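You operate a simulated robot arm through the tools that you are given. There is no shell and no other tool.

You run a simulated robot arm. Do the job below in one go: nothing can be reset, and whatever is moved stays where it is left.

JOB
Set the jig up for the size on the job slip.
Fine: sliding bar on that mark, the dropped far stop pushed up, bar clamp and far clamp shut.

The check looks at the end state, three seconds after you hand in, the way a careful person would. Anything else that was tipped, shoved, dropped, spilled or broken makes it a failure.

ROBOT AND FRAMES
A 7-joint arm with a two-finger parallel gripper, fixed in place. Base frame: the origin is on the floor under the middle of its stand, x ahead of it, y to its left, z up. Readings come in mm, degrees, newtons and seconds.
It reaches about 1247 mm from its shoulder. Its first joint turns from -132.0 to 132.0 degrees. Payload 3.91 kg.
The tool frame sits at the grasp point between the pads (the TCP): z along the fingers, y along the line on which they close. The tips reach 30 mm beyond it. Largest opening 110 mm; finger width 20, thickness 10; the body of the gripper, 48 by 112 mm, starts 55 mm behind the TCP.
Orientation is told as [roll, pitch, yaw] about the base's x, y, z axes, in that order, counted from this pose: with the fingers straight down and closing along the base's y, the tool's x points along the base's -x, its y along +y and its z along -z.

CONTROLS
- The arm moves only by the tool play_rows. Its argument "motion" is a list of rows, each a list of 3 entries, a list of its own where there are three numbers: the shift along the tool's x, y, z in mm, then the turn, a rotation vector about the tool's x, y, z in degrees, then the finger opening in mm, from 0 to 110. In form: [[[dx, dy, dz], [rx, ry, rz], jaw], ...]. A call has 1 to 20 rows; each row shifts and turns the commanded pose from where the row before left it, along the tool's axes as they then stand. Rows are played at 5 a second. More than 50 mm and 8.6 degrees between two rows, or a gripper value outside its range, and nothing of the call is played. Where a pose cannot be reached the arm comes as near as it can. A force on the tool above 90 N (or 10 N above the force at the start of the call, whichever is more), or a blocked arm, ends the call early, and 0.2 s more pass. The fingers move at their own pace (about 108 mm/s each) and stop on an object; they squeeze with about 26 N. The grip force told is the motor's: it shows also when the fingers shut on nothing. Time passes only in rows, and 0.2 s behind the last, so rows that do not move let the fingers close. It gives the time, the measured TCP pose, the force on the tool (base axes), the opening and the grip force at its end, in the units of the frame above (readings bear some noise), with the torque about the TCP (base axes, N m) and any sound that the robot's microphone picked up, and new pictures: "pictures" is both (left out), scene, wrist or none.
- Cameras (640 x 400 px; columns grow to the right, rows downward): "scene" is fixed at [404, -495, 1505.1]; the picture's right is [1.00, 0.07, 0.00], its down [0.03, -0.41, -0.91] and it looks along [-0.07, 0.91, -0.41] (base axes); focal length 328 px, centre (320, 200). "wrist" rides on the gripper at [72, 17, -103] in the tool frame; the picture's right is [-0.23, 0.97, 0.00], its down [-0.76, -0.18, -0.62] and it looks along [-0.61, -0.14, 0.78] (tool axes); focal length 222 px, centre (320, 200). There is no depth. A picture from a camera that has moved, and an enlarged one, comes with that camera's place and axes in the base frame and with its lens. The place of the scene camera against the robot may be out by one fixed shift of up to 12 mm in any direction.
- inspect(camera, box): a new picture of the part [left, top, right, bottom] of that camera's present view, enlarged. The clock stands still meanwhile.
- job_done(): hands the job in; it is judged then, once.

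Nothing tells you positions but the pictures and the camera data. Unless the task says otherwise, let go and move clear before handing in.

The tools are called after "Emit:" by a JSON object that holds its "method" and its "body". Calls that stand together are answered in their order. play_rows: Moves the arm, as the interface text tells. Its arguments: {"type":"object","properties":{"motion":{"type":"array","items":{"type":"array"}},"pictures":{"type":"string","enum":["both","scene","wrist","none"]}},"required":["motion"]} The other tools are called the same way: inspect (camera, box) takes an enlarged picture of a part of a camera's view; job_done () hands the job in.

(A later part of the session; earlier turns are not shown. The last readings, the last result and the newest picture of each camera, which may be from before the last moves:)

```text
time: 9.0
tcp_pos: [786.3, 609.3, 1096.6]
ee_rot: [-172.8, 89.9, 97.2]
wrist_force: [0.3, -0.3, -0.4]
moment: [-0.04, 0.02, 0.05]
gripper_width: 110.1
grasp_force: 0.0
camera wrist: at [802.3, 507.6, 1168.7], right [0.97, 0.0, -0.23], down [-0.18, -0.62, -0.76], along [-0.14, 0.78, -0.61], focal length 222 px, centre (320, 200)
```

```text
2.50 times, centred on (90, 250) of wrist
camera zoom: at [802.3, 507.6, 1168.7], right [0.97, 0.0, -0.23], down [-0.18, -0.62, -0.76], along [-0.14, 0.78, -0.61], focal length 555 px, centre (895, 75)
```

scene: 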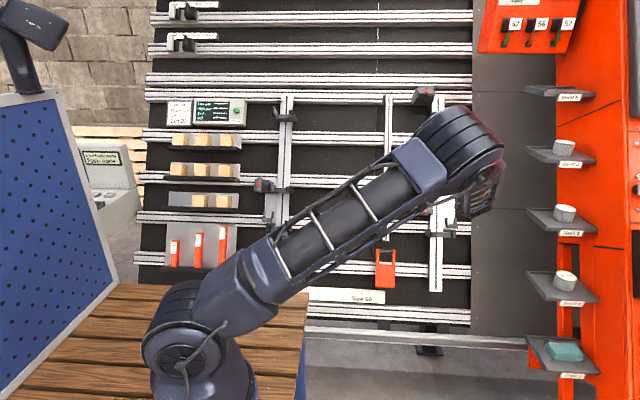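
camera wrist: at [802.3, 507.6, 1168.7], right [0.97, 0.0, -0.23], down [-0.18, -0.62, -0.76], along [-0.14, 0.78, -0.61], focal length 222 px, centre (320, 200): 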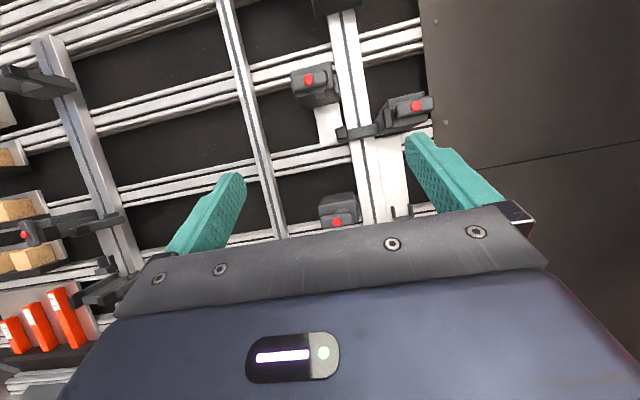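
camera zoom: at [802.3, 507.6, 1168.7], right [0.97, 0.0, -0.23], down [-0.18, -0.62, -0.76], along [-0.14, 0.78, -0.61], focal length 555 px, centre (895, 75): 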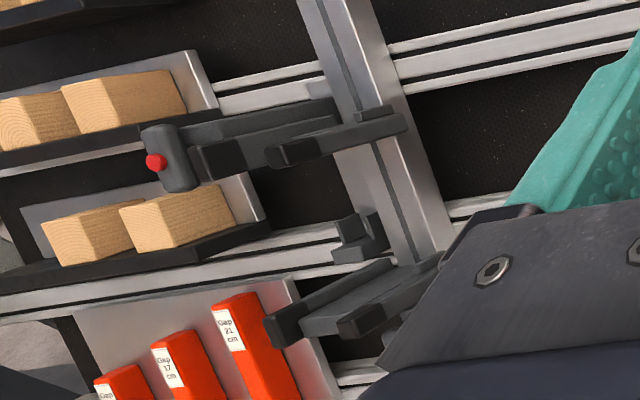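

Block B has a silver plate under it that A and C lack. I'll turn the wrist so the camera views these blocks from the left side, to see what is behind them.

Emit:
{"method": "play_rows", "body": {"motion": [[[0, -10, 0], [0, 0, -8.2], 110], [[0, -10, 0], [0, 0, -8.2], 110], [[0, 0, 0], [0, 0, -8.2], 110], [[0, 0, 0], [0, 0, -8.2], 110], [[0, 0, 0], [0, 0, -8.2], 110], [[0, 0, 0], [0, 0, -8.2], 110], [[0, 0, 0], [0, 0, -8.2], 110], [[0, 0, 0], [0, 0, -8.2], 110], [[0, 0, 0], [0, 0, -8.2], 110], [[0, 0, 0], [0, 0, -8.2], 110], [[0, 0, 0], [0, 0, -8.0], 110], [[40, 0, 0], [0, 0, 0], 110], [[40, 0, 0], [0, 0, 0], 110]], "pictures": "both"}}

```text
time: 11.8
tcp_pos: [684.9, 614.7, 1095.4]
ee_rot: [90.0, -0.1, 0.0]
wrist_force: [-0.1, -0.6, -0.2]
moment: [0.07, 0.0, 0.05]
gripper_width: 110.2
grasp_force: 0.1
camera wrist: at [611.3, 512.9, 1111.8], right [0.23, 0.0, 0.97], down [0.76, -0.62, -0.18], along [0.61, 0.78, -0.14], focal length 222 px, centre (320, 200)
```

scene: 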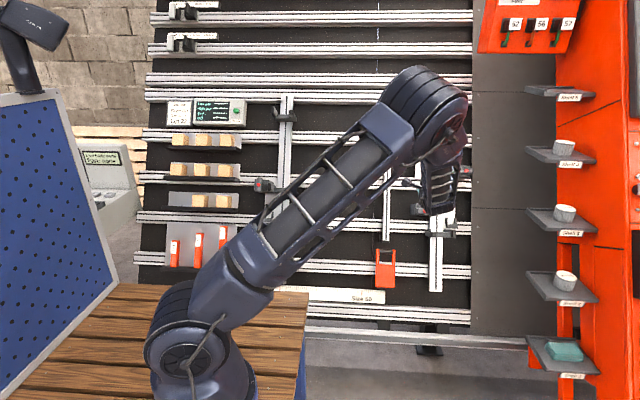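
wrist: 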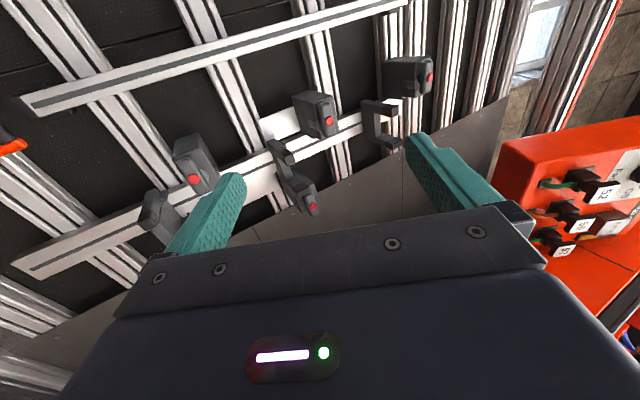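

Emit:
{"method": "inspect", "body": {"camera": "wrist", "box": [250, 80, 350, 150]}}

Emit:
{"method": "inspect", "body": {"camera": "wrist", "box": [250, 120, 350, 220]}}

Emit:
{"method": "inspect", "body": {"camera": "wrist", "box": [340, 40, 450, 160]}}

Emit:
{"method": "inspect", "body": {"camera": "wrist", "box": [130, 120, 260, 250]}}

Emit:
{"method": "inspect", "body": {"camera": "wrist", "box": [220, 70, 440, 220]}}

```text
5.71 times, centred on (300, 115) of wrist
camera zoom: at [611.3, 512.9, 1111.8], right [0.23, 0.0, 0.97], down [0.76, -0.62, -0.18], along [0.61, 0.78, -0.14], focal length 1269 px, centre (434, 686)
```

zoom: 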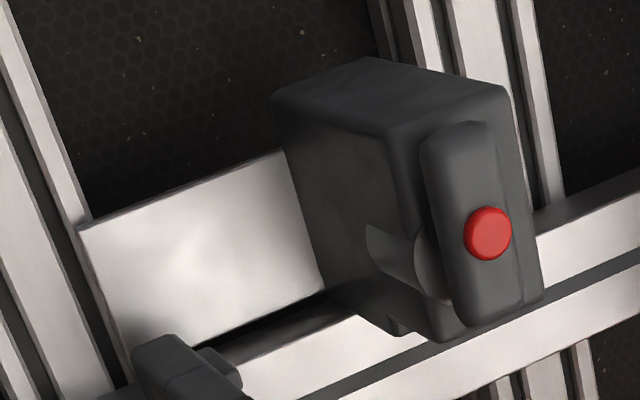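

```text
4.00 times, centred on (300, 170) of wrist
camera zoom: at [611.3, 512.9, 1111.8], right [0.23, 0.0, 0.97], down [0.76, -0.62, -0.18], along [0.61, 0.78, -0.14], focal length 888 px, centre (400, 320)
```

zoom: 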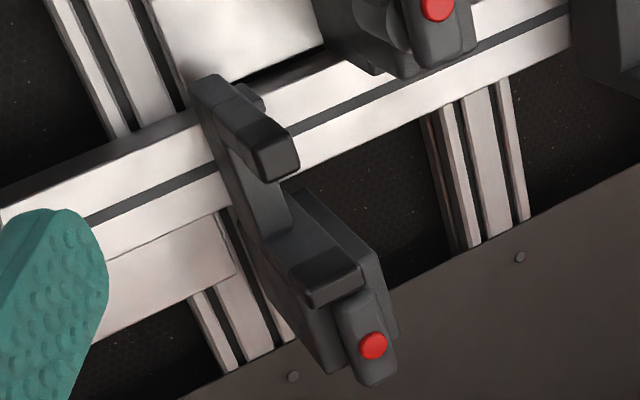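

```text
3.33 times, centred on (395, 100) of wrist
camera zoom: at [611.3, 512.9, 1111.8], right [0.23, 0.0, 0.97], down [0.76, -0.62, -0.18], along [0.61, 0.78, -0.14], focal length 740 px, centre (70, 533)
```

zoom: 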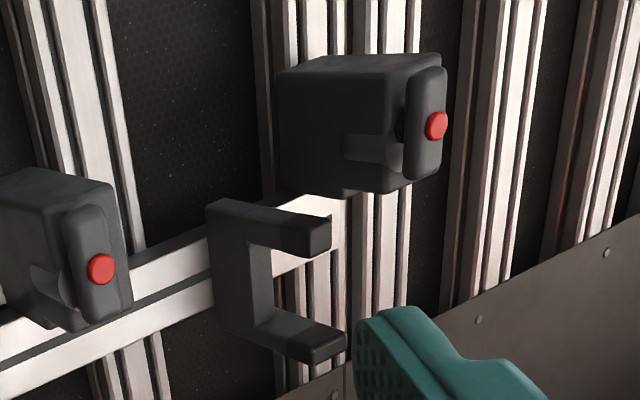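

```text
3.08 times, centred on (195, 185) of wrist
camera zoom: at [611.3, 512.9, 1111.8], right [0.23, 0.0, 0.97], down [0.76, -0.62, -0.18], along [0.61, 0.78, -0.14], focal length 684 px, centre (705, 246)
```

zoom: 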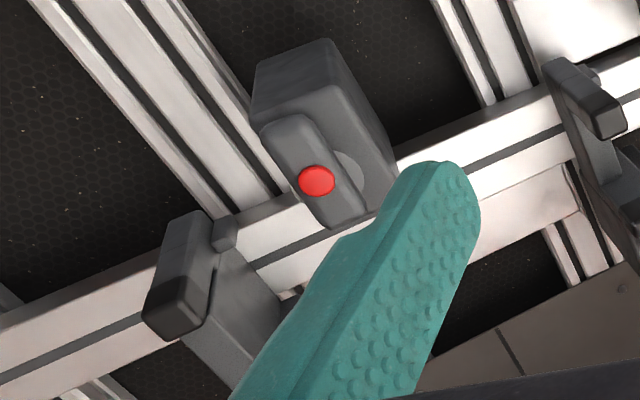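

```text
2.67 times, centred on (330, 145) of wrist
camera zoom: at [611.3, 512.9, 1111.8], right [0.23, 0.0, 0.97], down [0.76, -0.62, -0.18], along [0.61, 0.78, -0.14], focal length 592 px, centre (293, 347)
```

zoom: 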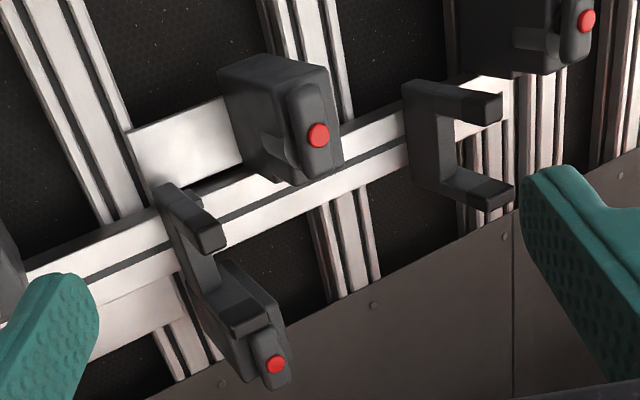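

B's silver plate lies flat, level with the bar's surface. Before deciding which part is the "far stop" I'll check the scene around the bottom and top of the far bar and compare with the near bar.

Emit:
{"method": "inspect", "body": {"camera": "scene", "box": [380, 280, 520, 370]}}

Emit:
{"method": "inspect", "body": {"camera": "scene", "box": [370, 200, 480, 290]}}

Emit:
{"method": "inspect", "body": {"camera": "wrist", "box": [0, 60, 200, 240]}}

Emit:
{"method": "inspect", "body": {"camera": "scene", "box": [240, 80, 330, 140]}}

Emit:
{"method": "inspect", "body": {"camera": "scene", "box": [240, 160, 310, 210]}}

```text
4.44 times, centred on (450, 325) of scene
camera zoom: at [404.0, -495.0, 1505.1], right [1.0, 0.07, 0.0], down [0.03, -0.41, -0.91], along [-0.07, 0.91, -0.41], focal length 1460 px, centre (-258, -356)
```

zoom: 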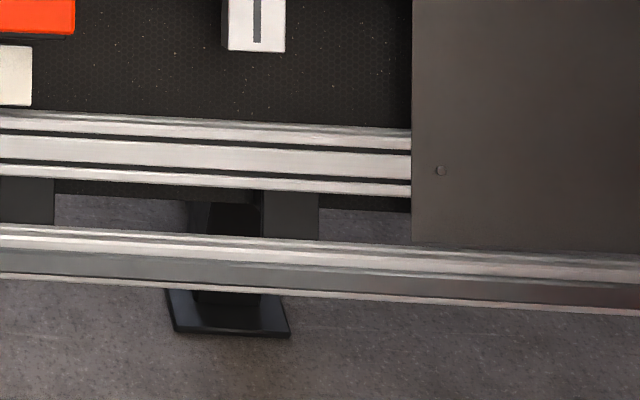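

```text
4.44 times, centred on (425, 245) of scene
camera zoom: at [404.0, -495.0, 1505.1], right [1.0, 0.07, 0.0], down [0.03, -0.41, -0.91], along [-0.07, 0.91, -0.41], focal length 1460 px, centre (-147, 0)
```

zoom: 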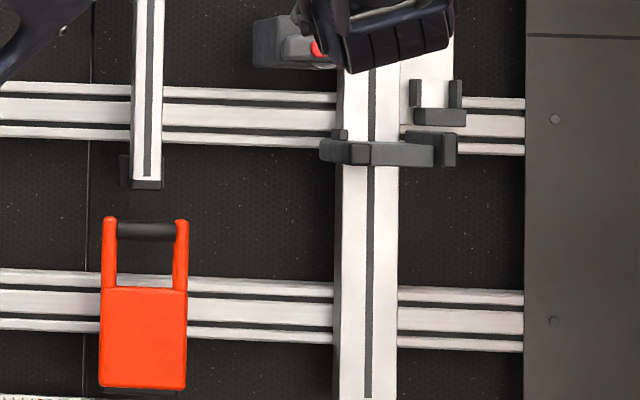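

```text
2.22 times, centred on (100, 150) of wrist
camera zoom: at [611.3, 512.9, 1111.8], right [0.23, 0.0, 0.97], down [0.76, -0.62, -0.18], along [0.61, 0.78, -0.14], focal length 494 px, centre (809, 311)
```

zoom: 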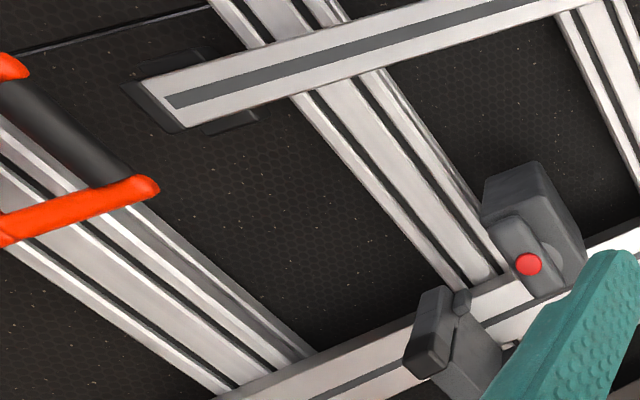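

```text
6.67 times, centred on (285, 110) of scene
camera zoom: at [404.0, -495.0, 1505.1], right [1.0, 0.07, 0.0], down [0.03, -0.41, -0.91], along [-0.07, 0.91, -0.41], focal length 2190 px, centre (553, 800)
```

zoom: 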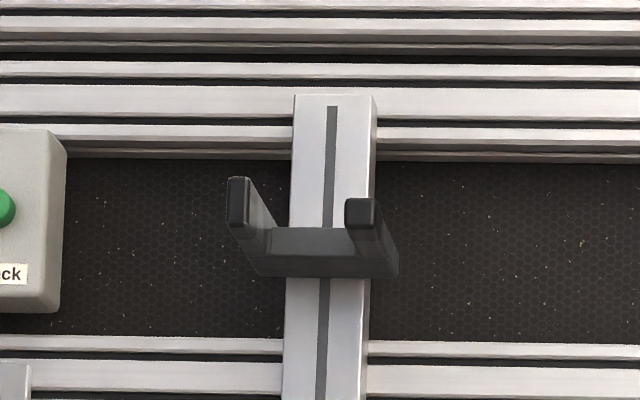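

```text
8.00 times, centred on (275, 185) of scene
camera zoom: at [404.0, -495.0, 1505.1], right [1.0, 0.07, 0.0], down [0.03, -0.41, -0.91], along [-0.07, 0.91, -0.41], focal length 2628 px, centre (680, 320)
```

zoom: 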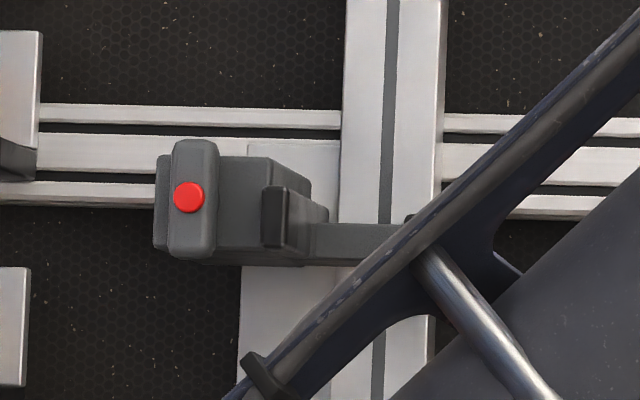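

Working it out in panel coordinates, the upper forks match (~1598 on both bars) and so do the lower ones (~1050). The middle fork on the right bar sits at ~1323, exactly half-way, while the left bar's middle fork is at ~1237, about 86 mm low, and its lever is turned differently from the rest. I'll go and look closely at the left bar.

Emit:
{"method": "play_rows", "body": {"motion": [[[44, -16, -10], [0, 0, 0], 110], [[44, -16, -10], [0, 0, 0], 110], [[44, -16, -10], [0, 0, 0], 110], [[44, -16, -10], [0, 0, 0], 110], [[44, -16, -10], [0, 0, 0], 110], [[44, -16, -10], [0, 0, 0], 110], [[44, -16, -10], [0, 0, 0], 110], [[44, -16, -10], [0, 0, 0], 110], [[44, -16, -10], [0, 0, 0], 110], [[44, -16, -10], [0, 0, 0], 110], [[44, -16, -10], [0, 0, 0], 110]], "pictures": "both"}}

```text
time: 14.2
tcp_pos: [198.6, 506.1, 920.4]
ee_rot: [90.1, 0.0, 0.1]
wrist_force: [-1.5, -1.1, 0.5]
moment: [-0.05, -0.01, -0.1]
gripper_width: 110.0
grasp_force: 0.1
camera wrist: at [125.6, 402.7, 935.2], right [0.23, 0.0, 0.97], down [0.76, -0.62, -0.18], along [0.61, 0.78, -0.14], focal length 222 px, centre (320, 200)
```

scene: 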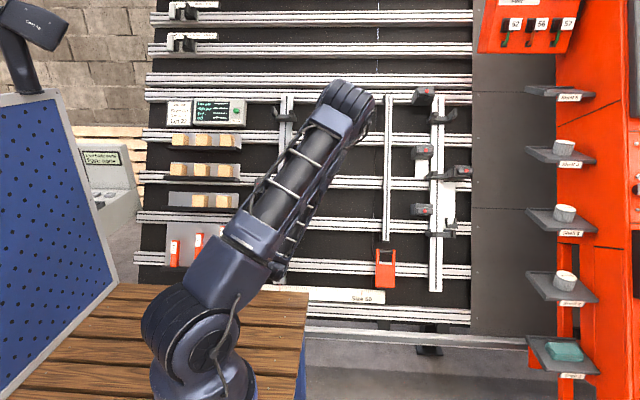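
wrist: 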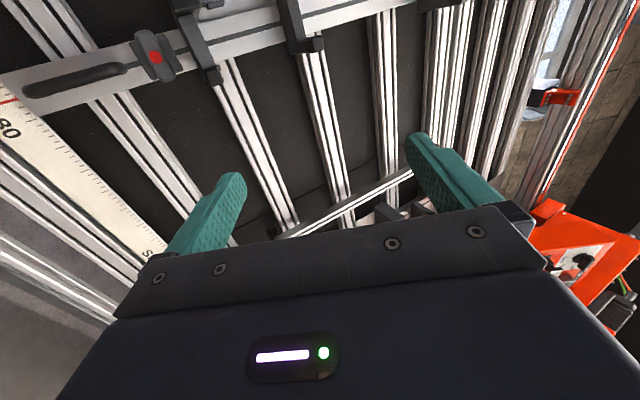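

The ruler shows "…80" at the bar's current place, so the bar is on Size 80 and must go to Size 60. I'll enlarge the bar clamp, the handle and the stops from here.

Emit:
{"method": "inspect", "body": {"camera": "wrist", "box": [0, 20, 200, 145]}}

Emit:
{"method": "inspect", "body": {"camera": "wrist", "box": [110, 0, 350, 150]}}

Emit:
{"method": "inspect", "body": {"camera": "wrist", "box": [0, 80, 180, 270]}}

Emit:
{"method": "inspect", "body": {"camera": "wrist", "box": [260, 100, 480, 240]}}

```text
3.20 times, centred on (100, 82) of wrist
camera zoom: at [125.6, 402.7, 935.2], right [0.23, 0.0, 0.97], down [0.76, -0.62, -0.18], along [0.61, 0.78, -0.14], focal length 711 px, centre (1024, 576)
```

zoom: 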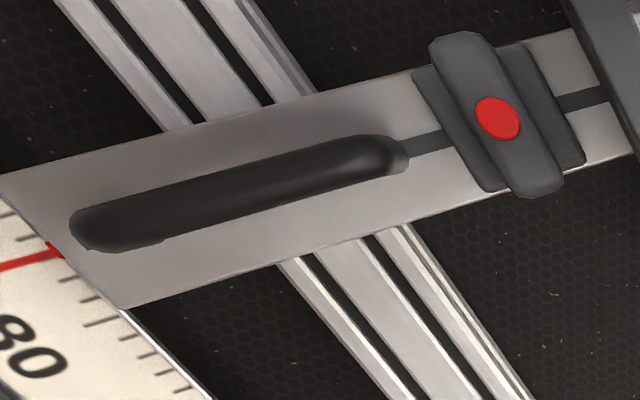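

```text
2.67 times, centred on (230, 75) of wrist
camera zoom: at [125.6, 402.7, 935.2], right [0.23, 0.0, 0.97], down [0.76, -0.62, -0.18], along [0.61, 0.78, -0.14], focal length 592 px, centre (560, 533)
```

zoom: 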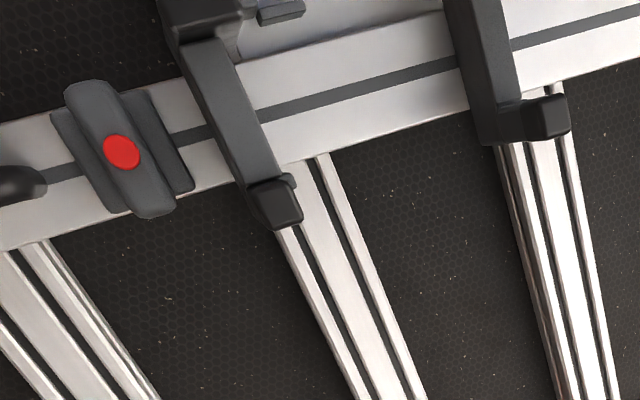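

```text
2.11 times, centred on (90, 175) of wrist
camera zoom: at [125.6, 402.7, 935.2], right [0.23, 0.0, 0.97], down [0.76, -0.62, -0.18], along [0.61, 0.78, -0.14], focal length 468 px, centre (804, 253)
```

zoom: 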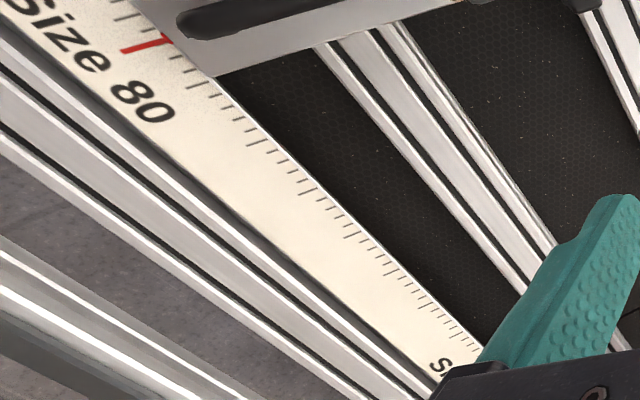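

```text
2.86 times, centred on (370, 170) of wrist
camera zoom: at [125.6, 402.7, 935.2], right [0.23, 0.0, 0.97], down [0.76, -0.62, -0.18], along [0.61, 0.78, -0.14], focal length 635 px, centre (177, 286)
```

zoom: 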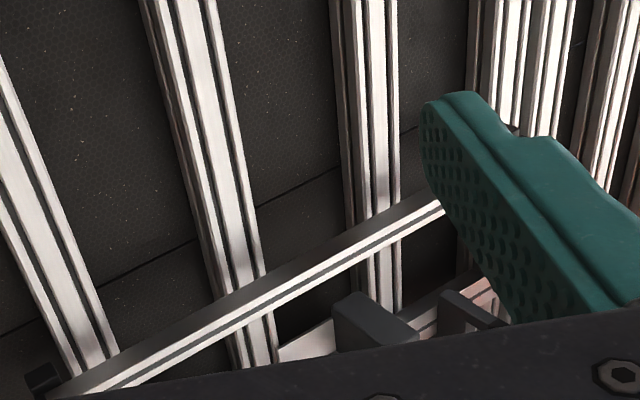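

I'll turn the wrist upright again and bring the camera in front of the left middle clamp and stop.

Emit:
{"method": "play_rows", "body": {"motion": [[[10, 10, 0], [0, 0, 8.2], 110], [[10, 10, 0], [0, 0, 8.2], 110], [[10, 10, 0], [0, 0, 8.2], 110], [[10, 10, 0], [0, 0, 8.2], 110], [[0, 0, 0], [0, 0, 8.2], 110], [[0, 0, 0], [0, 0, 8.2], 110], [[0, 0, 0], [0, 0, 8.2], 110], [[0, 0, 0], [0, 0, 8.2], 110], [[0, 0, 0], [0, 0, 8.2], 110], [[0, 0, 0], [0, 0, 8.2], 110], [[0, 0, 0], [0, 0, 8.0], 110], [[30, -30, 15], [0, 0, 0], 110], [[30, -30, 15], [0, 0, 0], 110]], "pictures": "both"}}

```text
time: 17.0
tcp_pos: [177.4, 502.8, 951.0]
ee_rot: [90.6, 79.1, 0.6]
wrist_force: [-0.3, 0.2, 0.0]
moment: [0.0, -0.01, -0.01]
gripper_width: 110.0
grasp_force: 0.0
out of reach, approached as far as the arm can: row 3, 4, 12, 13
camera wrist: at [180.3, 400.8, 1024.6], right [1.0, 0.0, -0.04], down [-0.03, -0.62, -0.78], along [-0.03, 0.78, -0.62], focal length 222 px, centre (320, 200)
```

scene: 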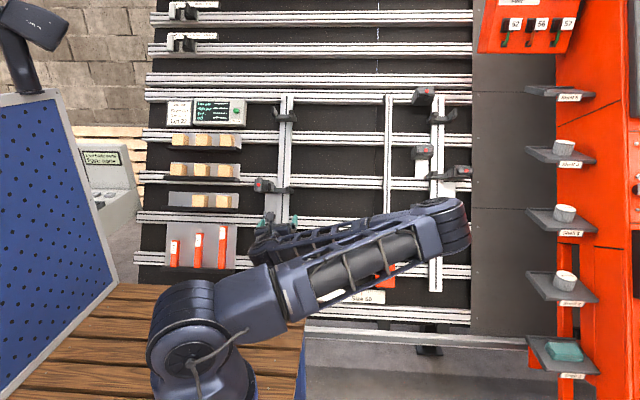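
wrist: 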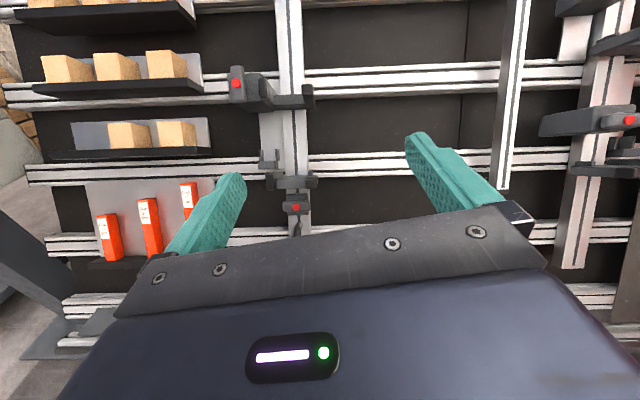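

Emit:
{"method": "inspect", "body": {"camera": "wrist", "box": [210, 50, 340, 130]}}

Emit:
{"method": "inspect", "body": {"camera": "wrist", "box": [240, 130, 340, 240]}}

Emit:
{"method": "inspect", "body": {"camera": "scene", "box": [230, 160, 330, 260]}}

Emit:
{"method": "inspect", "body": {"camera": "wrist", "box": [530, 0, 640, 200]}}

```text
4.92 times, centred on (275, 90) of wrist
camera zoom: at [180.3, 400.8, 1024.6], right [1.0, 0.0, -0.04], down [-0.03, -0.62, -0.78], along [-0.03, 0.78, -0.62], focal length 1094 px, centre (542, 742)
```

zoom: 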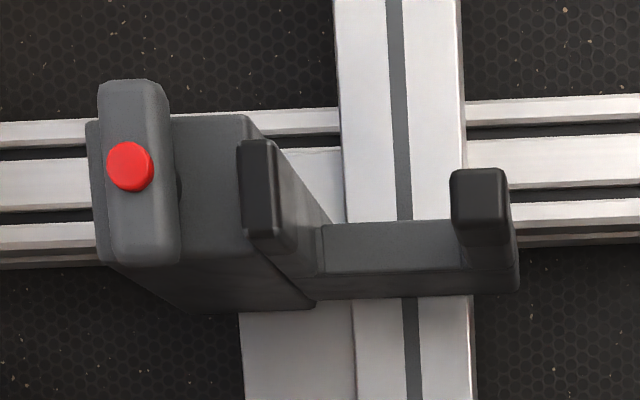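

```text
3.64 times, centred on (290, 185) of wrist
camera zoom: at [180.3, 400.8, 1024.6], right [1.0, 0.0, -0.04], down [-0.03, -0.62, -0.78], along [-0.03, 0.78, -0.62], focal length 808 px, centre (429, 254)
```

zoom: 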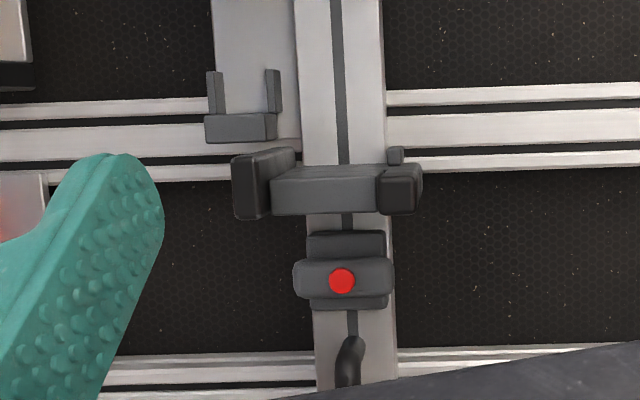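

```text
4.00 times, centred on (280, 210) of scene
camera zoom: at [404.0, -495.0, 1505.1], right [1.0, 0.07, 0.0], down [0.03, -0.41, -0.91], along [-0.07, 0.91, -0.41], focal length 1314 px, centre (480, 160)
```

zoom: 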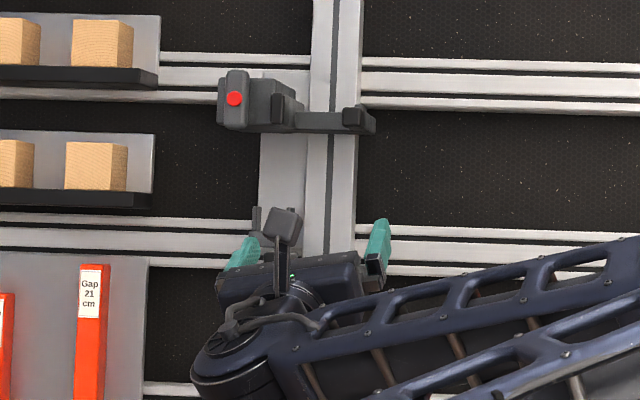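

```text
2.00 times, centred on (585, 100) of wrist
camera zoom: at [180.3, 400.8, 1024.6], right [1.0, 0.0, -0.04], down [-0.03, -0.62, -0.78], along [-0.03, 0.78, -0.62], focal length 444 px, centre (-210, 400)
```

zoom: 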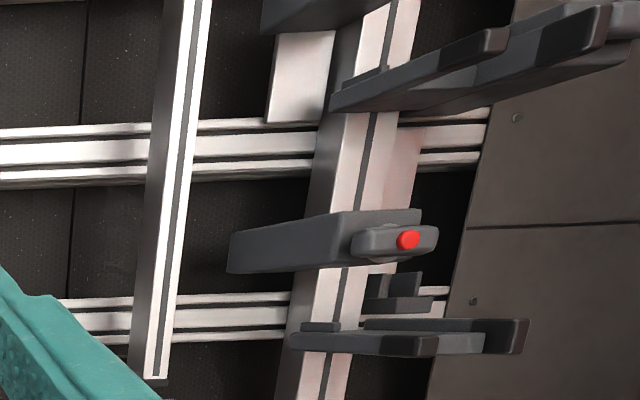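

Bar clamp knob is at ≈(107, 812, 677), handle centre ≈(107, 799, 565), and the panel leans ~27.5°. The arm is awkwardly folded here, so first I'll unwind the wrist while moving away from the base, then tilt the tool to point square into the panel.

Emit:
{"method": "play_rows", "body": {"motion": [[[0, 0, 15], [0, 0, -7.9], 110], [[0, 0, 15], [0, 0, -7.9], 110], [[0, 0, 15], [0, 0, -7.9], 110], [[0, 0, 15], [0, 0, -7.9], 110], [[0, 0, 15], [0, 0, -7.9], 110], [[0, 0, 15], [0, 0, -7.9], 110], [[0, 0, 0], [0, 0, -7.9], 110], [[0, 0, 0], [0, 0, -7.9], 110], [[0, 0, 0], [0, 0, -7.9], 110], [[0, 0, 0], [0, 0, -7.9], 110]], "pictures": "both"}}

```text
time: 19.2
tcp_pos: [219.6, 577.2, 1021.0]
ee_rot: [86.1, 4.1, 3.6]
wrist_force: [0.1, 0.0, 0.7]
moment: [0.01, 0.01, 0.01]
gripper_width: 110.1
grasp_force: 0.0
out of reach, approached as far as the arm can: row 1, 2, 3, 4, 5, 6
camera wrist: at [154.2, 472.5, 1049.8], right [0.29, 0.08, 0.95], down [0.79, -0.59, -0.19], along [0.54, 0.81, -0.23], focal length 222 px, centre (320, 200)
```

scene: 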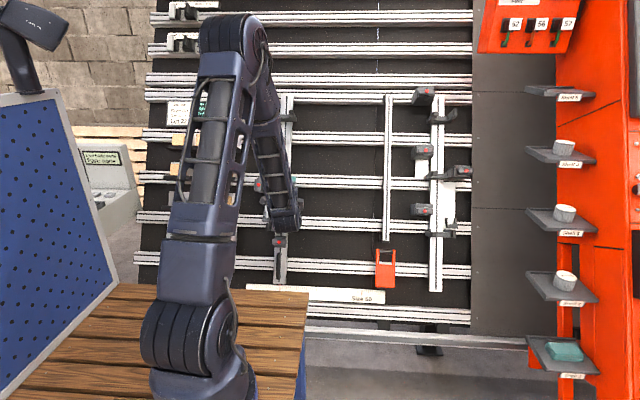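
wrist: 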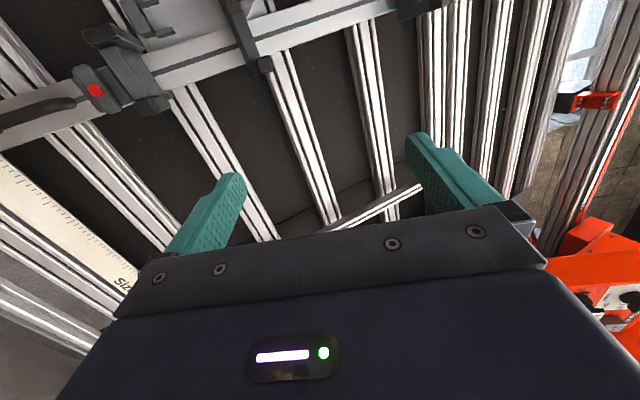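

The arm is back in a good elbow-up shape. Now I'll level out the wrist, tilt it square to the panel, and descend in the free space between the bars (x≈300) to handle height.

Emit:
{"method": "play_rows", "body": {"motion": [[[0, 0, 0], [-0.26, -3.58, 0.24], 110], [[0, 0, 0], [0, -0.28, -4.09], 110], [[0, 0, 0], [7.87, 0, 0], 110], [[0, 0, 0], [7.87, 0, 0], 110], [[0, 0, 0], [7.87, 0, 0], 110], [[-8.1, -30.2, 32.7], [0, 0, 0], 110], [[-8.1, -30.2, 32.7], [0, 0, 0], 110], [[-8.1, -30.2, 32.7], [0, 0, 0], 110], [[-8.1, -30.2, 32.7], [0, 0, 0], 110], [[-8.1, -30.2, 32.7], [0, 0, 0], 110]], "pictures": "both"}}

```text
time: 21.4
tcp_pos: [252.8, 652.0, 809.1]
ee_rot: [62.6, 0.1, 3.5]
wrist_force: [0.3, -0.4, -0.2]
moment: [0.0, -0.03, 0.0]
gripper_width: 109.9
grasp_force: 0.1
out of reach, approached as far as the arm can: row 1
camera wrist: at [185.1, 565.5, 871.4], right [0.2, 0.46, 0.86], down [0.8, -0.59, 0.13], along [0.57, 0.67, -0.49], focal length 222 px, centre (320, 200)
```

scene: 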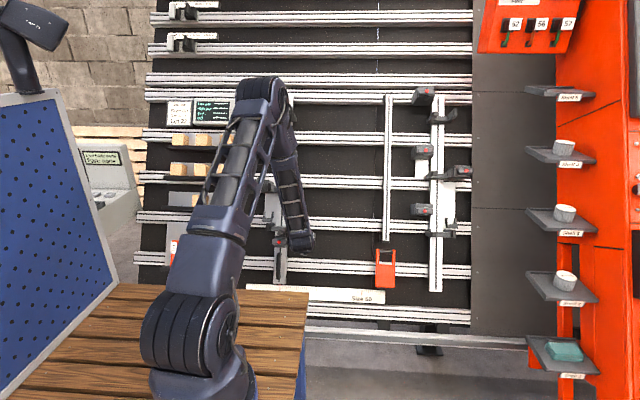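
wrist: 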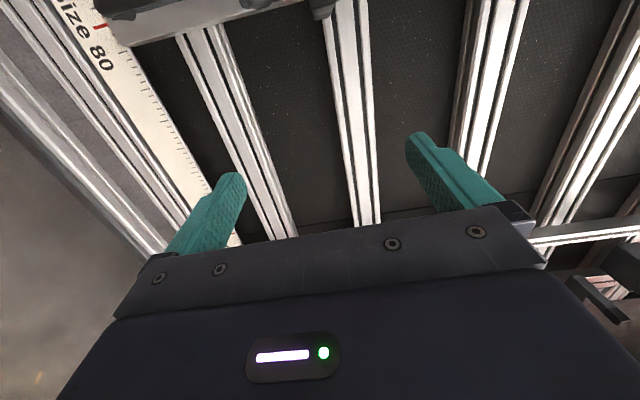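

Emit:
{"method": "play_rows", "body": {"motion": [[[0, 0, 0], [0, -3.1, 1.62], 110], [[-8, -30, 28], [0, 0, 0], 110], [[-8, -30, 28], [0, 0, 0], 110], [[-8, -30, 28], [0, 0, 0], 110], [[-8, -30, 28], [0, 0, 0], 110], [[0, -30, 20], [0, 0, 8.2], 110], [[0, 0, 0], [0, 0, 8.2], 110], [[0, 0, 0], [0, 0, 8.2], 110], [[0, 0, 0], [0, 0, 8.2], 110], [[0, 0, 0], [0, 0, 8.2], 110], [[0, 0, 0], [0, 0, 8.2], 110]], "pictures": "both"}}

```text
time: 23.8
tcp_pos: [279.4, 698.5, 726.8]
ee_rot: [51.5, 42.4, -28.1]
wrist_force: [-0.5, -0.4, 0.1]
moment: [0.01, -0.01, 0.01]
gripper_width: 109.9
grasp_force: 0.1
out of reach, approached as far as the arm can: row 3, 4, 6
camera wrist: at [243.2, 638.0, 833.6], right [0.89, 0.21, 0.41], down [0.36, -0.87, -0.33], along [0.29, 0.44, -0.85], focal length 222 px, centre (320, 200)
```

scene: 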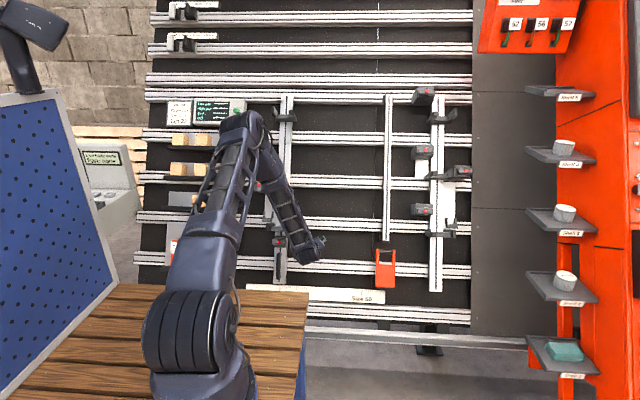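
wrist: 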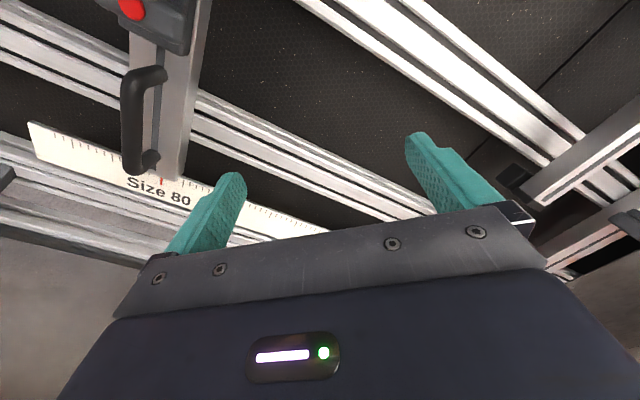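

The tool axis is now exactly square to the panel. I'll look at the handle and the ruler end of the bar, then continue.

Emit:
{"method": "inspect", "body": {"camera": "wrist", "box": [90, 50, 230, 220]}}

Emit:
{"method": "inspect", "body": {"camera": "wrist", "box": [80, 0, 230, 80]}}

```text
2.35 times, centred on (160, 135) of wrist
camera zoom: at [243.2, 638.0, 833.6], right [0.89, 0.21, 0.41], down [0.36, -0.87, -0.33], along [0.29, 0.44, -0.85], focal length 523 px, centre (696, 353)
```

zoom: 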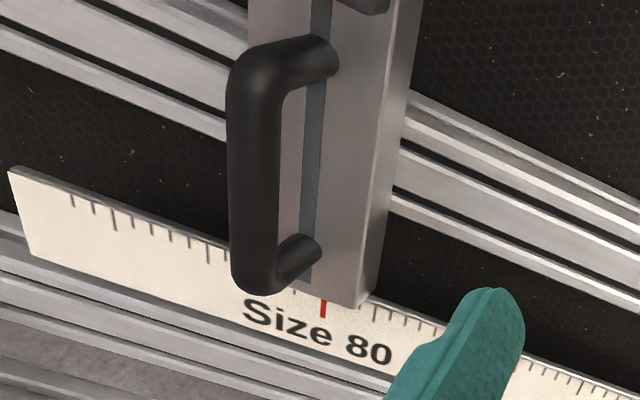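

```text
4.27 times, centred on (155, 40) of wrist
camera zoom: at [243.2, 638.0, 833.6], right [0.89, 0.21, 0.41], down [0.36, -0.87, -0.33], along [0.29, 0.44, -0.85], focal length 948 px, centre (1024, 883)
```

zoom: 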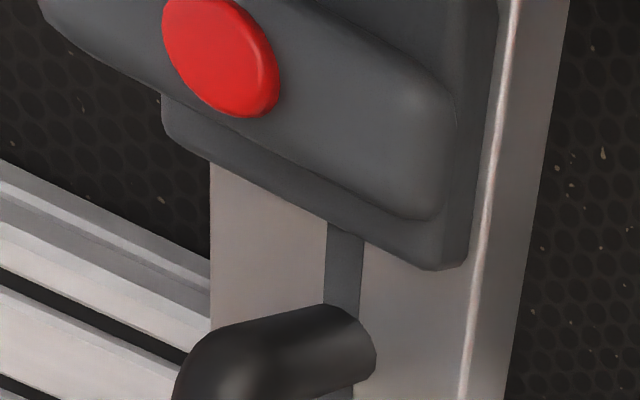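

Emit:
{"method": "play_rows", "body": {"motion": [[[0, 0, 0], [0, 0, 8.1], 110], [[0, 0, 0], [0, 0, 8.1], 110], [[0, 0, 0], [0, 0, 8.1], 110], [[0, 0, 0], [0, 0, 8.1], 110], [[0, 0, 0], [0, 0, 8.2], 110]], "pictures": "both"}}

```text
time: 25.0
tcp_pos: [279.1, 698.5, 728.5]
ee_rot: [0.2, 62.7, -90.0]
wrist_force: [-0.2, 0.6, 0.3]
moment: [0.02, 0.01, 0.02]
gripper_width: 110.1
grasp_force: 0.0
camera wrist: at [295.6, 641.1, 839.2], right [0.97, -0.1, -0.2], down [-0.18, -0.9, -0.39], along [-0.14, 0.41, -0.9], focal length 222 px, centre (320, 200)
```

scene: 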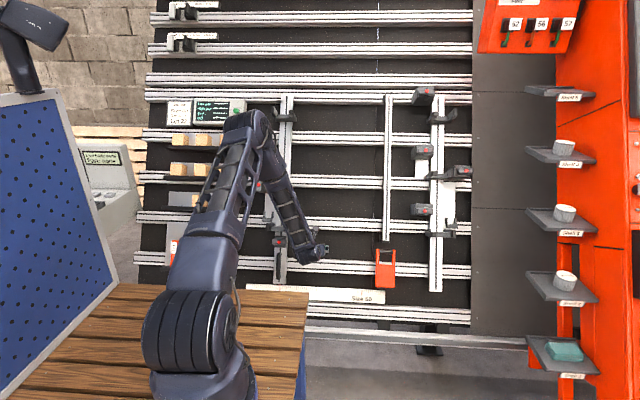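
wrist: 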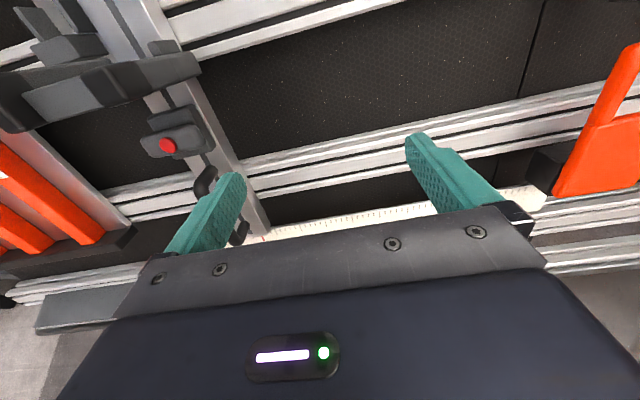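

Now the gripper closes along x with the camera on top. I'll step down to handle height, then left in front of the handle with a moderate opening.

Emit:
{"method": "play_rows", "body": {"motion": [[[-33, 0, 0], [0, 0, 0], 70], [[-33, 0, 0], [0, 0, 0], 70], [[-33, 0, 0], [0, 0, 0], 70], [[0, -43, 0], [0, 0, 0], 70], [[0, -43, 0], [0, 0, 0], 70], [[0, -43, 0], [0, 0, 0], 70], [[0, -43, 0], [0, 0, 0], 70]], "pictures": "both"}}

```text
time: 26.6
tcp_pos: [279.6, 691.5, 720.0]
ee_rot: [0.1, 62.5, -89.6]
wrist_force: [0.1, -0.3, 0.0]
moment: [0.01, 0.0, -0.01]
gripper_width: 70.1
grasp_force: 0.0
out of reach, approached as far as the arm can: row 1, 2, 3, 4, 5, 6, 7
camera wrist: at [295.7, 634.7, 832.1], right [0.97, -0.1, -0.2], down [-0.17, -0.91, -0.39], along [-0.14, 0.41, -0.9], focal length 222 px, centre (320, 200)
```

scene: 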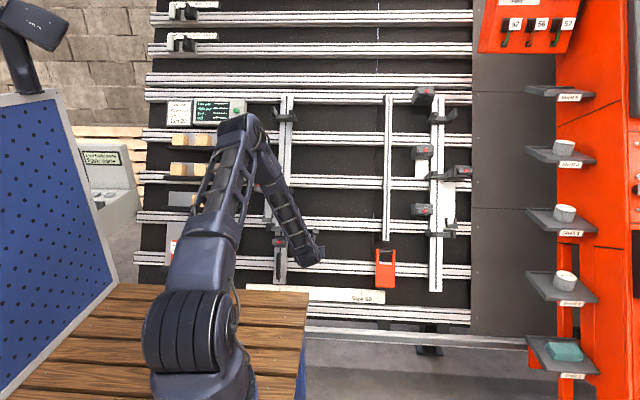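
wrist: 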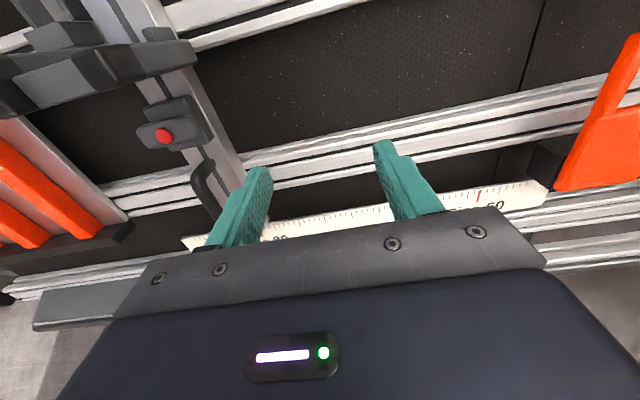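

Pointing square at the panel, the arm can't go lower here: the wrist is at its bend limit. The handle can also be gripped with the tool tilted further down, so I'll tilt 30° more and rotate the wrist so the camera hangs below, away from the bar clamp.

Emit:
{"method": "play_rows", "body": {"motion": [[[0, 0, 0], [0, -7.5, 0], 70], [[0, 0, 0], [0, -7.5, 0], 70], [[0, 0, 0], [0, -7.5, 0], 70], [[0, 0, 0], [0, -7.5, 0], 70], [[0, 0, 0], [0, 0, -8.5], 70], [[0, 0, 0], [0, 0, -8.5], 70], [[0, 0, 0], [0, 0, -8.5], 70], [[0, 0, 0], [0, 0, -8.5], 70], [[0, 0, 0], [0, 0, -8.5], 70], [[0, 0, 0], [0, 0, -8.5], 70], [[0, 0, 0], [0, 0, -8.5], 70], [[0, 0, 0], [0, 0, -8.5], 70], [[0, 0, 0], [0, 0, -8.5], 70], [[0, 0, 0], [0, 0, -8.5], 70], [[0, 0, 0], [0, 0, -5], 70]], "pictures": "both"}}

```text
time: 29.8
tcp_pos: [279.3, 690.1, 718.2]
ee_rot: [32.6, -0.3, 0.2]
wrist_force: [-0.2, 0.3, 1.2]
moment: [-0.03, 0.02, -0.05]
gripper_width: 70.0
grasp_force: 0.2
camera wrist: at [206.7, 650.1, 814.9], right [0.22, 0.82, 0.53], down [0.76, -0.48, 0.43], along [0.61, 0.3, -0.73], focal length 222 px, centre (320, 200)
```

scene: 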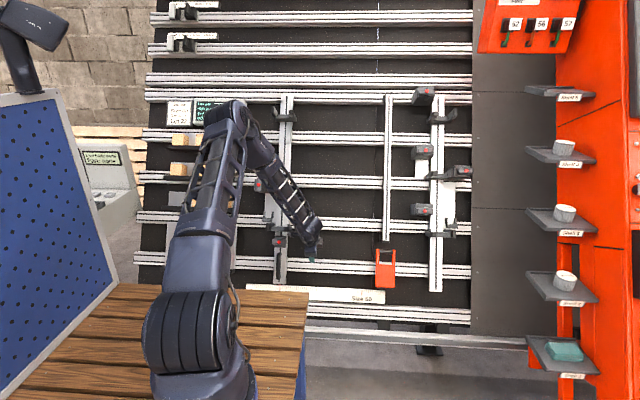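
wrist: 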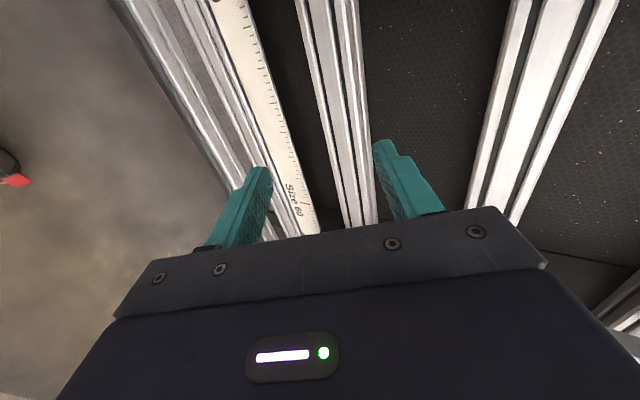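

That works without hitting limits. I'll turn another −90° to put the camera below.

Emit:
{"method": "play_rows", "body": {"motion": [[[0, 0, 0], [0, 0, -8.2], 70], [[0, 0, 0], [0, 0, -8.2], 70], [[0, 0, 0], [0, 0, -8.2], 70], [[0, 0, 0], [0, 0, -8.2], 70], [[0, 0, 0], [0, 0, -8.2], 70], [[0, 0, 0], [0, 0, -8.2], 70], [[0, 0, 0], [0, 0, -8.2], 70], [[0, 0, 0], [0, 0, -8.2], 70], [[0, 0, 0], [0, 0, -8.2], 70], [[0, 0, 0], [0, 0, -8.2], 70], [[0, 0, 0], [0, 0, -8], 70]], "pictures": "both"}}

```text
time: 32.2
tcp_pos: [280.9, 691.4, 719.0]
ee_rot: [-0.2, -32.6, 90.5]
wrist_force: [0.3, -0.2, -0.1]
moment: [0.0, 0.01, -0.02]
gripper_width: 70.0
grasp_force: 0.1
camera wrist: at [264.0, 575.3, 767.1], right [-0.98, 0.19, 0.12], down [0.17, 0.31, 0.94], along [0.14, 0.93, -0.33], focal length 222 px, centre (320, 200)
```

scene: 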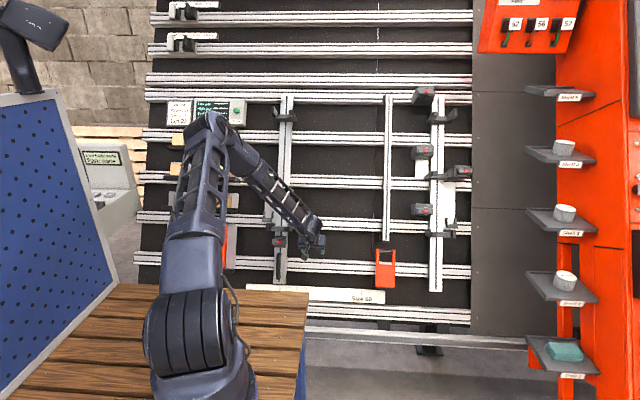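
wrist: 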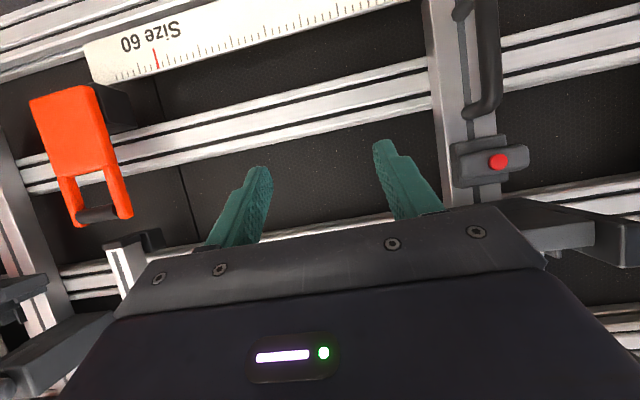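

Emit:
{"method": "inspect", "body": {"camera": "wrist", "box": [420, 0, 560, 210]}}

Emit:
{"method": "inspect", "body": {"camera": "wrist", "box": [80, 0, 280, 120]}}

Emit:
{"method": "inspect", "body": {"camera": "wrist", "box": [0, 70, 200, 320]}}

Emit:
{"method": "inspect", "body": {"camera": "wrist", "box": [440, 120, 640, 290]}}

```text
1.90 times, centred on (490, 105) of wrist
camera zoom: at [264.0, 575.3, 767.1], right [-0.98, 0.19, 0.12], down [0.17, 0.31, 0.94], along [0.14, 0.93, -0.33], focal length 423 px, centre (-4, 381)
```

zoom: 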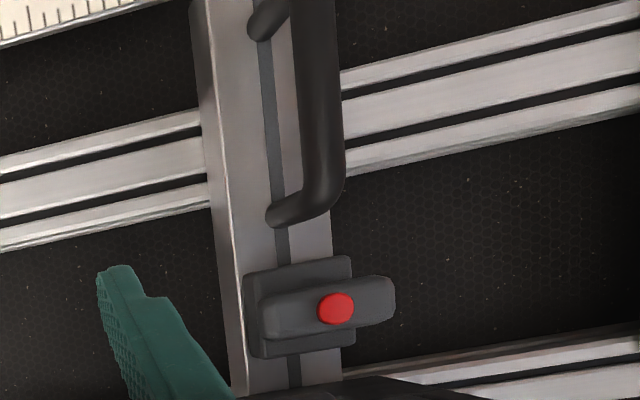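

```text
3.20 times, centred on (180, 60) of wrist
camera zoom: at [264.0, 575.3, 767.1], right [-0.98, 0.19, 0.12], down [0.17, 0.31, 0.94], along [0.14, 0.93, -0.33], focal length 711 px, centre (768, 648)
```

zoom: 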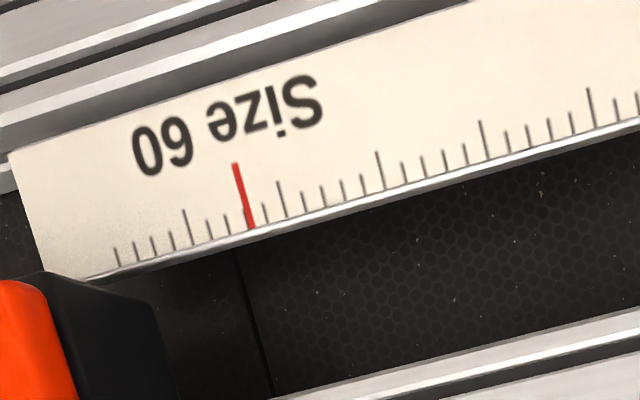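

```text
1.60 times, centred on (100, 195) of wrist
camera zoom: at [264.0, 575.3, 767.1], right [-0.98, 0.19, 0.12], down [0.17, 0.31, 0.94], along [0.14, 0.93, -0.33], focal length 355 px, centre (672, 208)
```

zoom: 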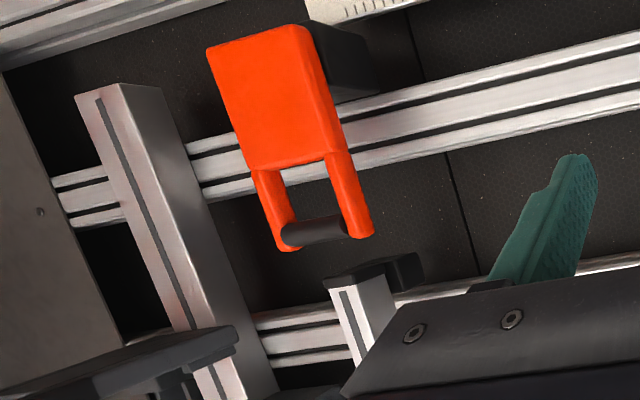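

```text
2.35 times, centred on (540, 205) of wrist
camera zoom: at [264.0, 575.3, 767.1], right [-0.98, 0.19, 0.12], down [0.17, 0.31, 0.94], along [0.14, 0.93, -0.33], focal length 523 px, centre (-198, 188)
```

zoom: 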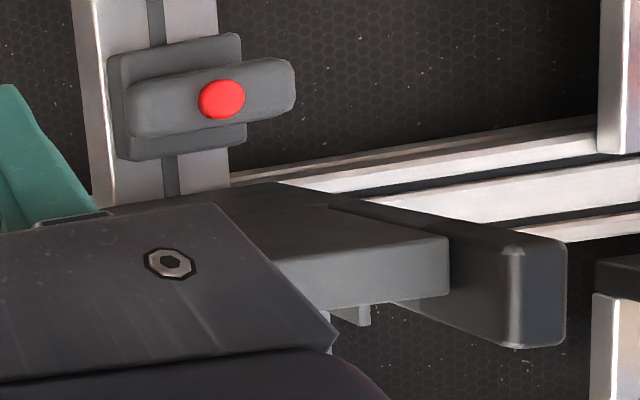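

I've pinned it down better: bar clamp knob (107.5, 815, 676), and the handle's grip bar at x≈107.5 standing about 75 mm off the bar. I'll slide across in front of the handle, still well clear of it, and check the alignment.

Emit:
{"method": "play_rows", "body": {"motion": [[[0, 43.4, 0], [0, 0, 0], 70], [[0, 43.4, 0], [0, 0, 0], 70], [[0, 43.4, 0], [0, 0, 0], 70], [[0, 43.4, 0], [0, 0, 0], 70], [[-4, 0, 35], [0, 0, 0], 70], [[-4, 0, 35], [0, 0, 0], 70]], "pictures": "both"}}

```text
time: 33.6
tcp_pos: [105.6, 732.4, 664.1]
ee_rot: [-0.2, -32.6, 90.2]
wrist_force: [-0.5, 0.1, -0.5]
moment: [0.0, 0.02, -0.03]
gripper_width: 70.3
grasp_force: 0.0
camera wrist: at [89.2, 617.6, 710.8], right [-0.97, 0.19, 0.12], down [0.17, 0.31, 0.94], along [0.14, 0.93, -0.33], focal length 222 px, centre (320, 200)
```

scene: 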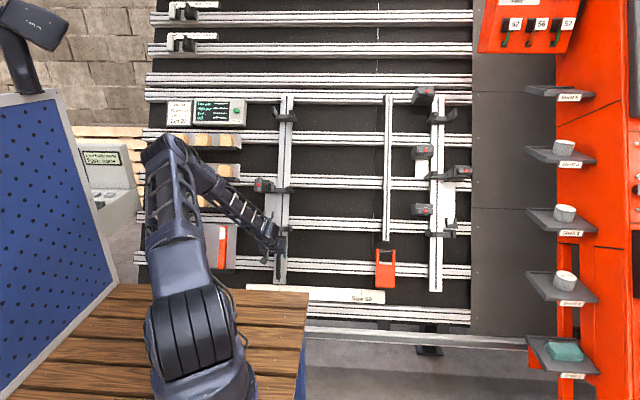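
wrist: 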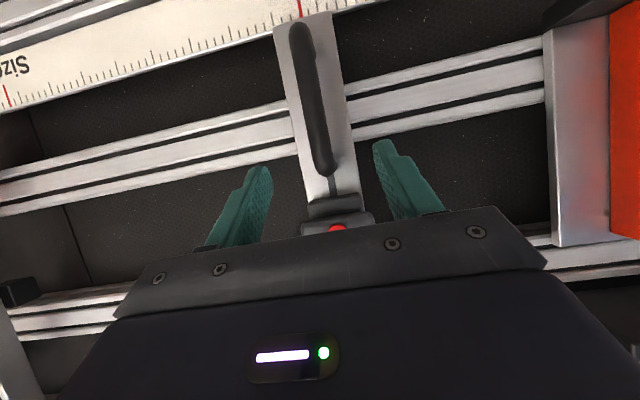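

The handle sits neatly between the fingers. I'll advance to it and close gently.

Emit:
{"method": "play_rows", "body": {"motion": [[[-1, -2, 27], [0, 0, 0], 70], [[-1, 0, 27], [0, 0, 0], 70], [[0, 0, 24], [0, 0, 0], 70], [[0, 0, 0], [0, 0, 0], 70]], "pictures": "both"}}

Emit:
{"method": "inspect", "body": {"camera": "wrist", "box": [220, 0, 460, 240]}}

```text
time: 34.6
tcp_pos: [108.4, 776.0, 600.9]
ee_rot: [-0.1, -32.6, 90.3]
wrist_force: [-0.4, 0.9, -0.4]
moment: [-0.02, 0.01, -0.02]
gripper_width: 69.9
grasp_force: 0.2
camera wrist: at [90.9, 661.9, 648.1], right [-0.97, 0.19, 0.12], down [0.18, 0.31, 0.94], along [0.14, 0.93, -0.33], focal length 222 px, centre (320, 200)
```

scene: 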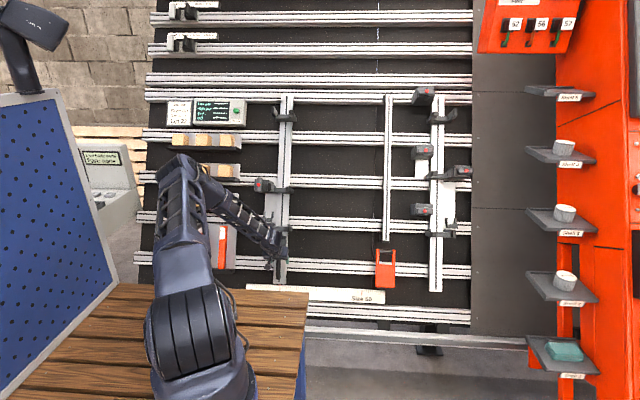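
wrist: 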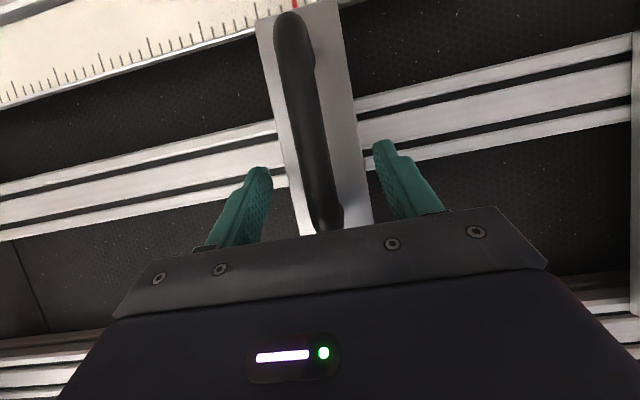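

```text
1.67 times, centred on (340, 120) of wrist
camera zoom: at [90.9, 661.9, 648.1], right [-0.97, 0.19, 0.12], down [0.18, 0.31, 0.94], along [0.14, 0.93, -0.33], focal length 370 px, centre (287, 333)
```

zoom: 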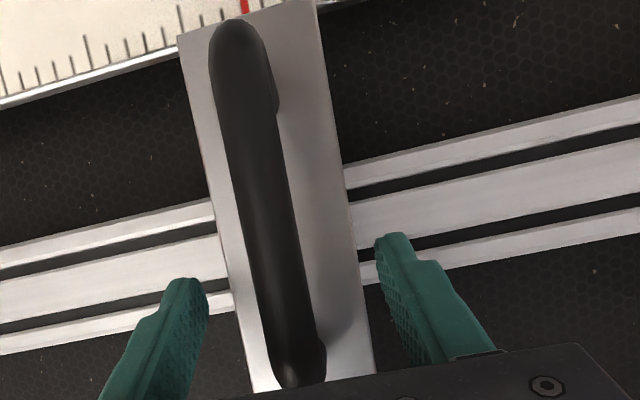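

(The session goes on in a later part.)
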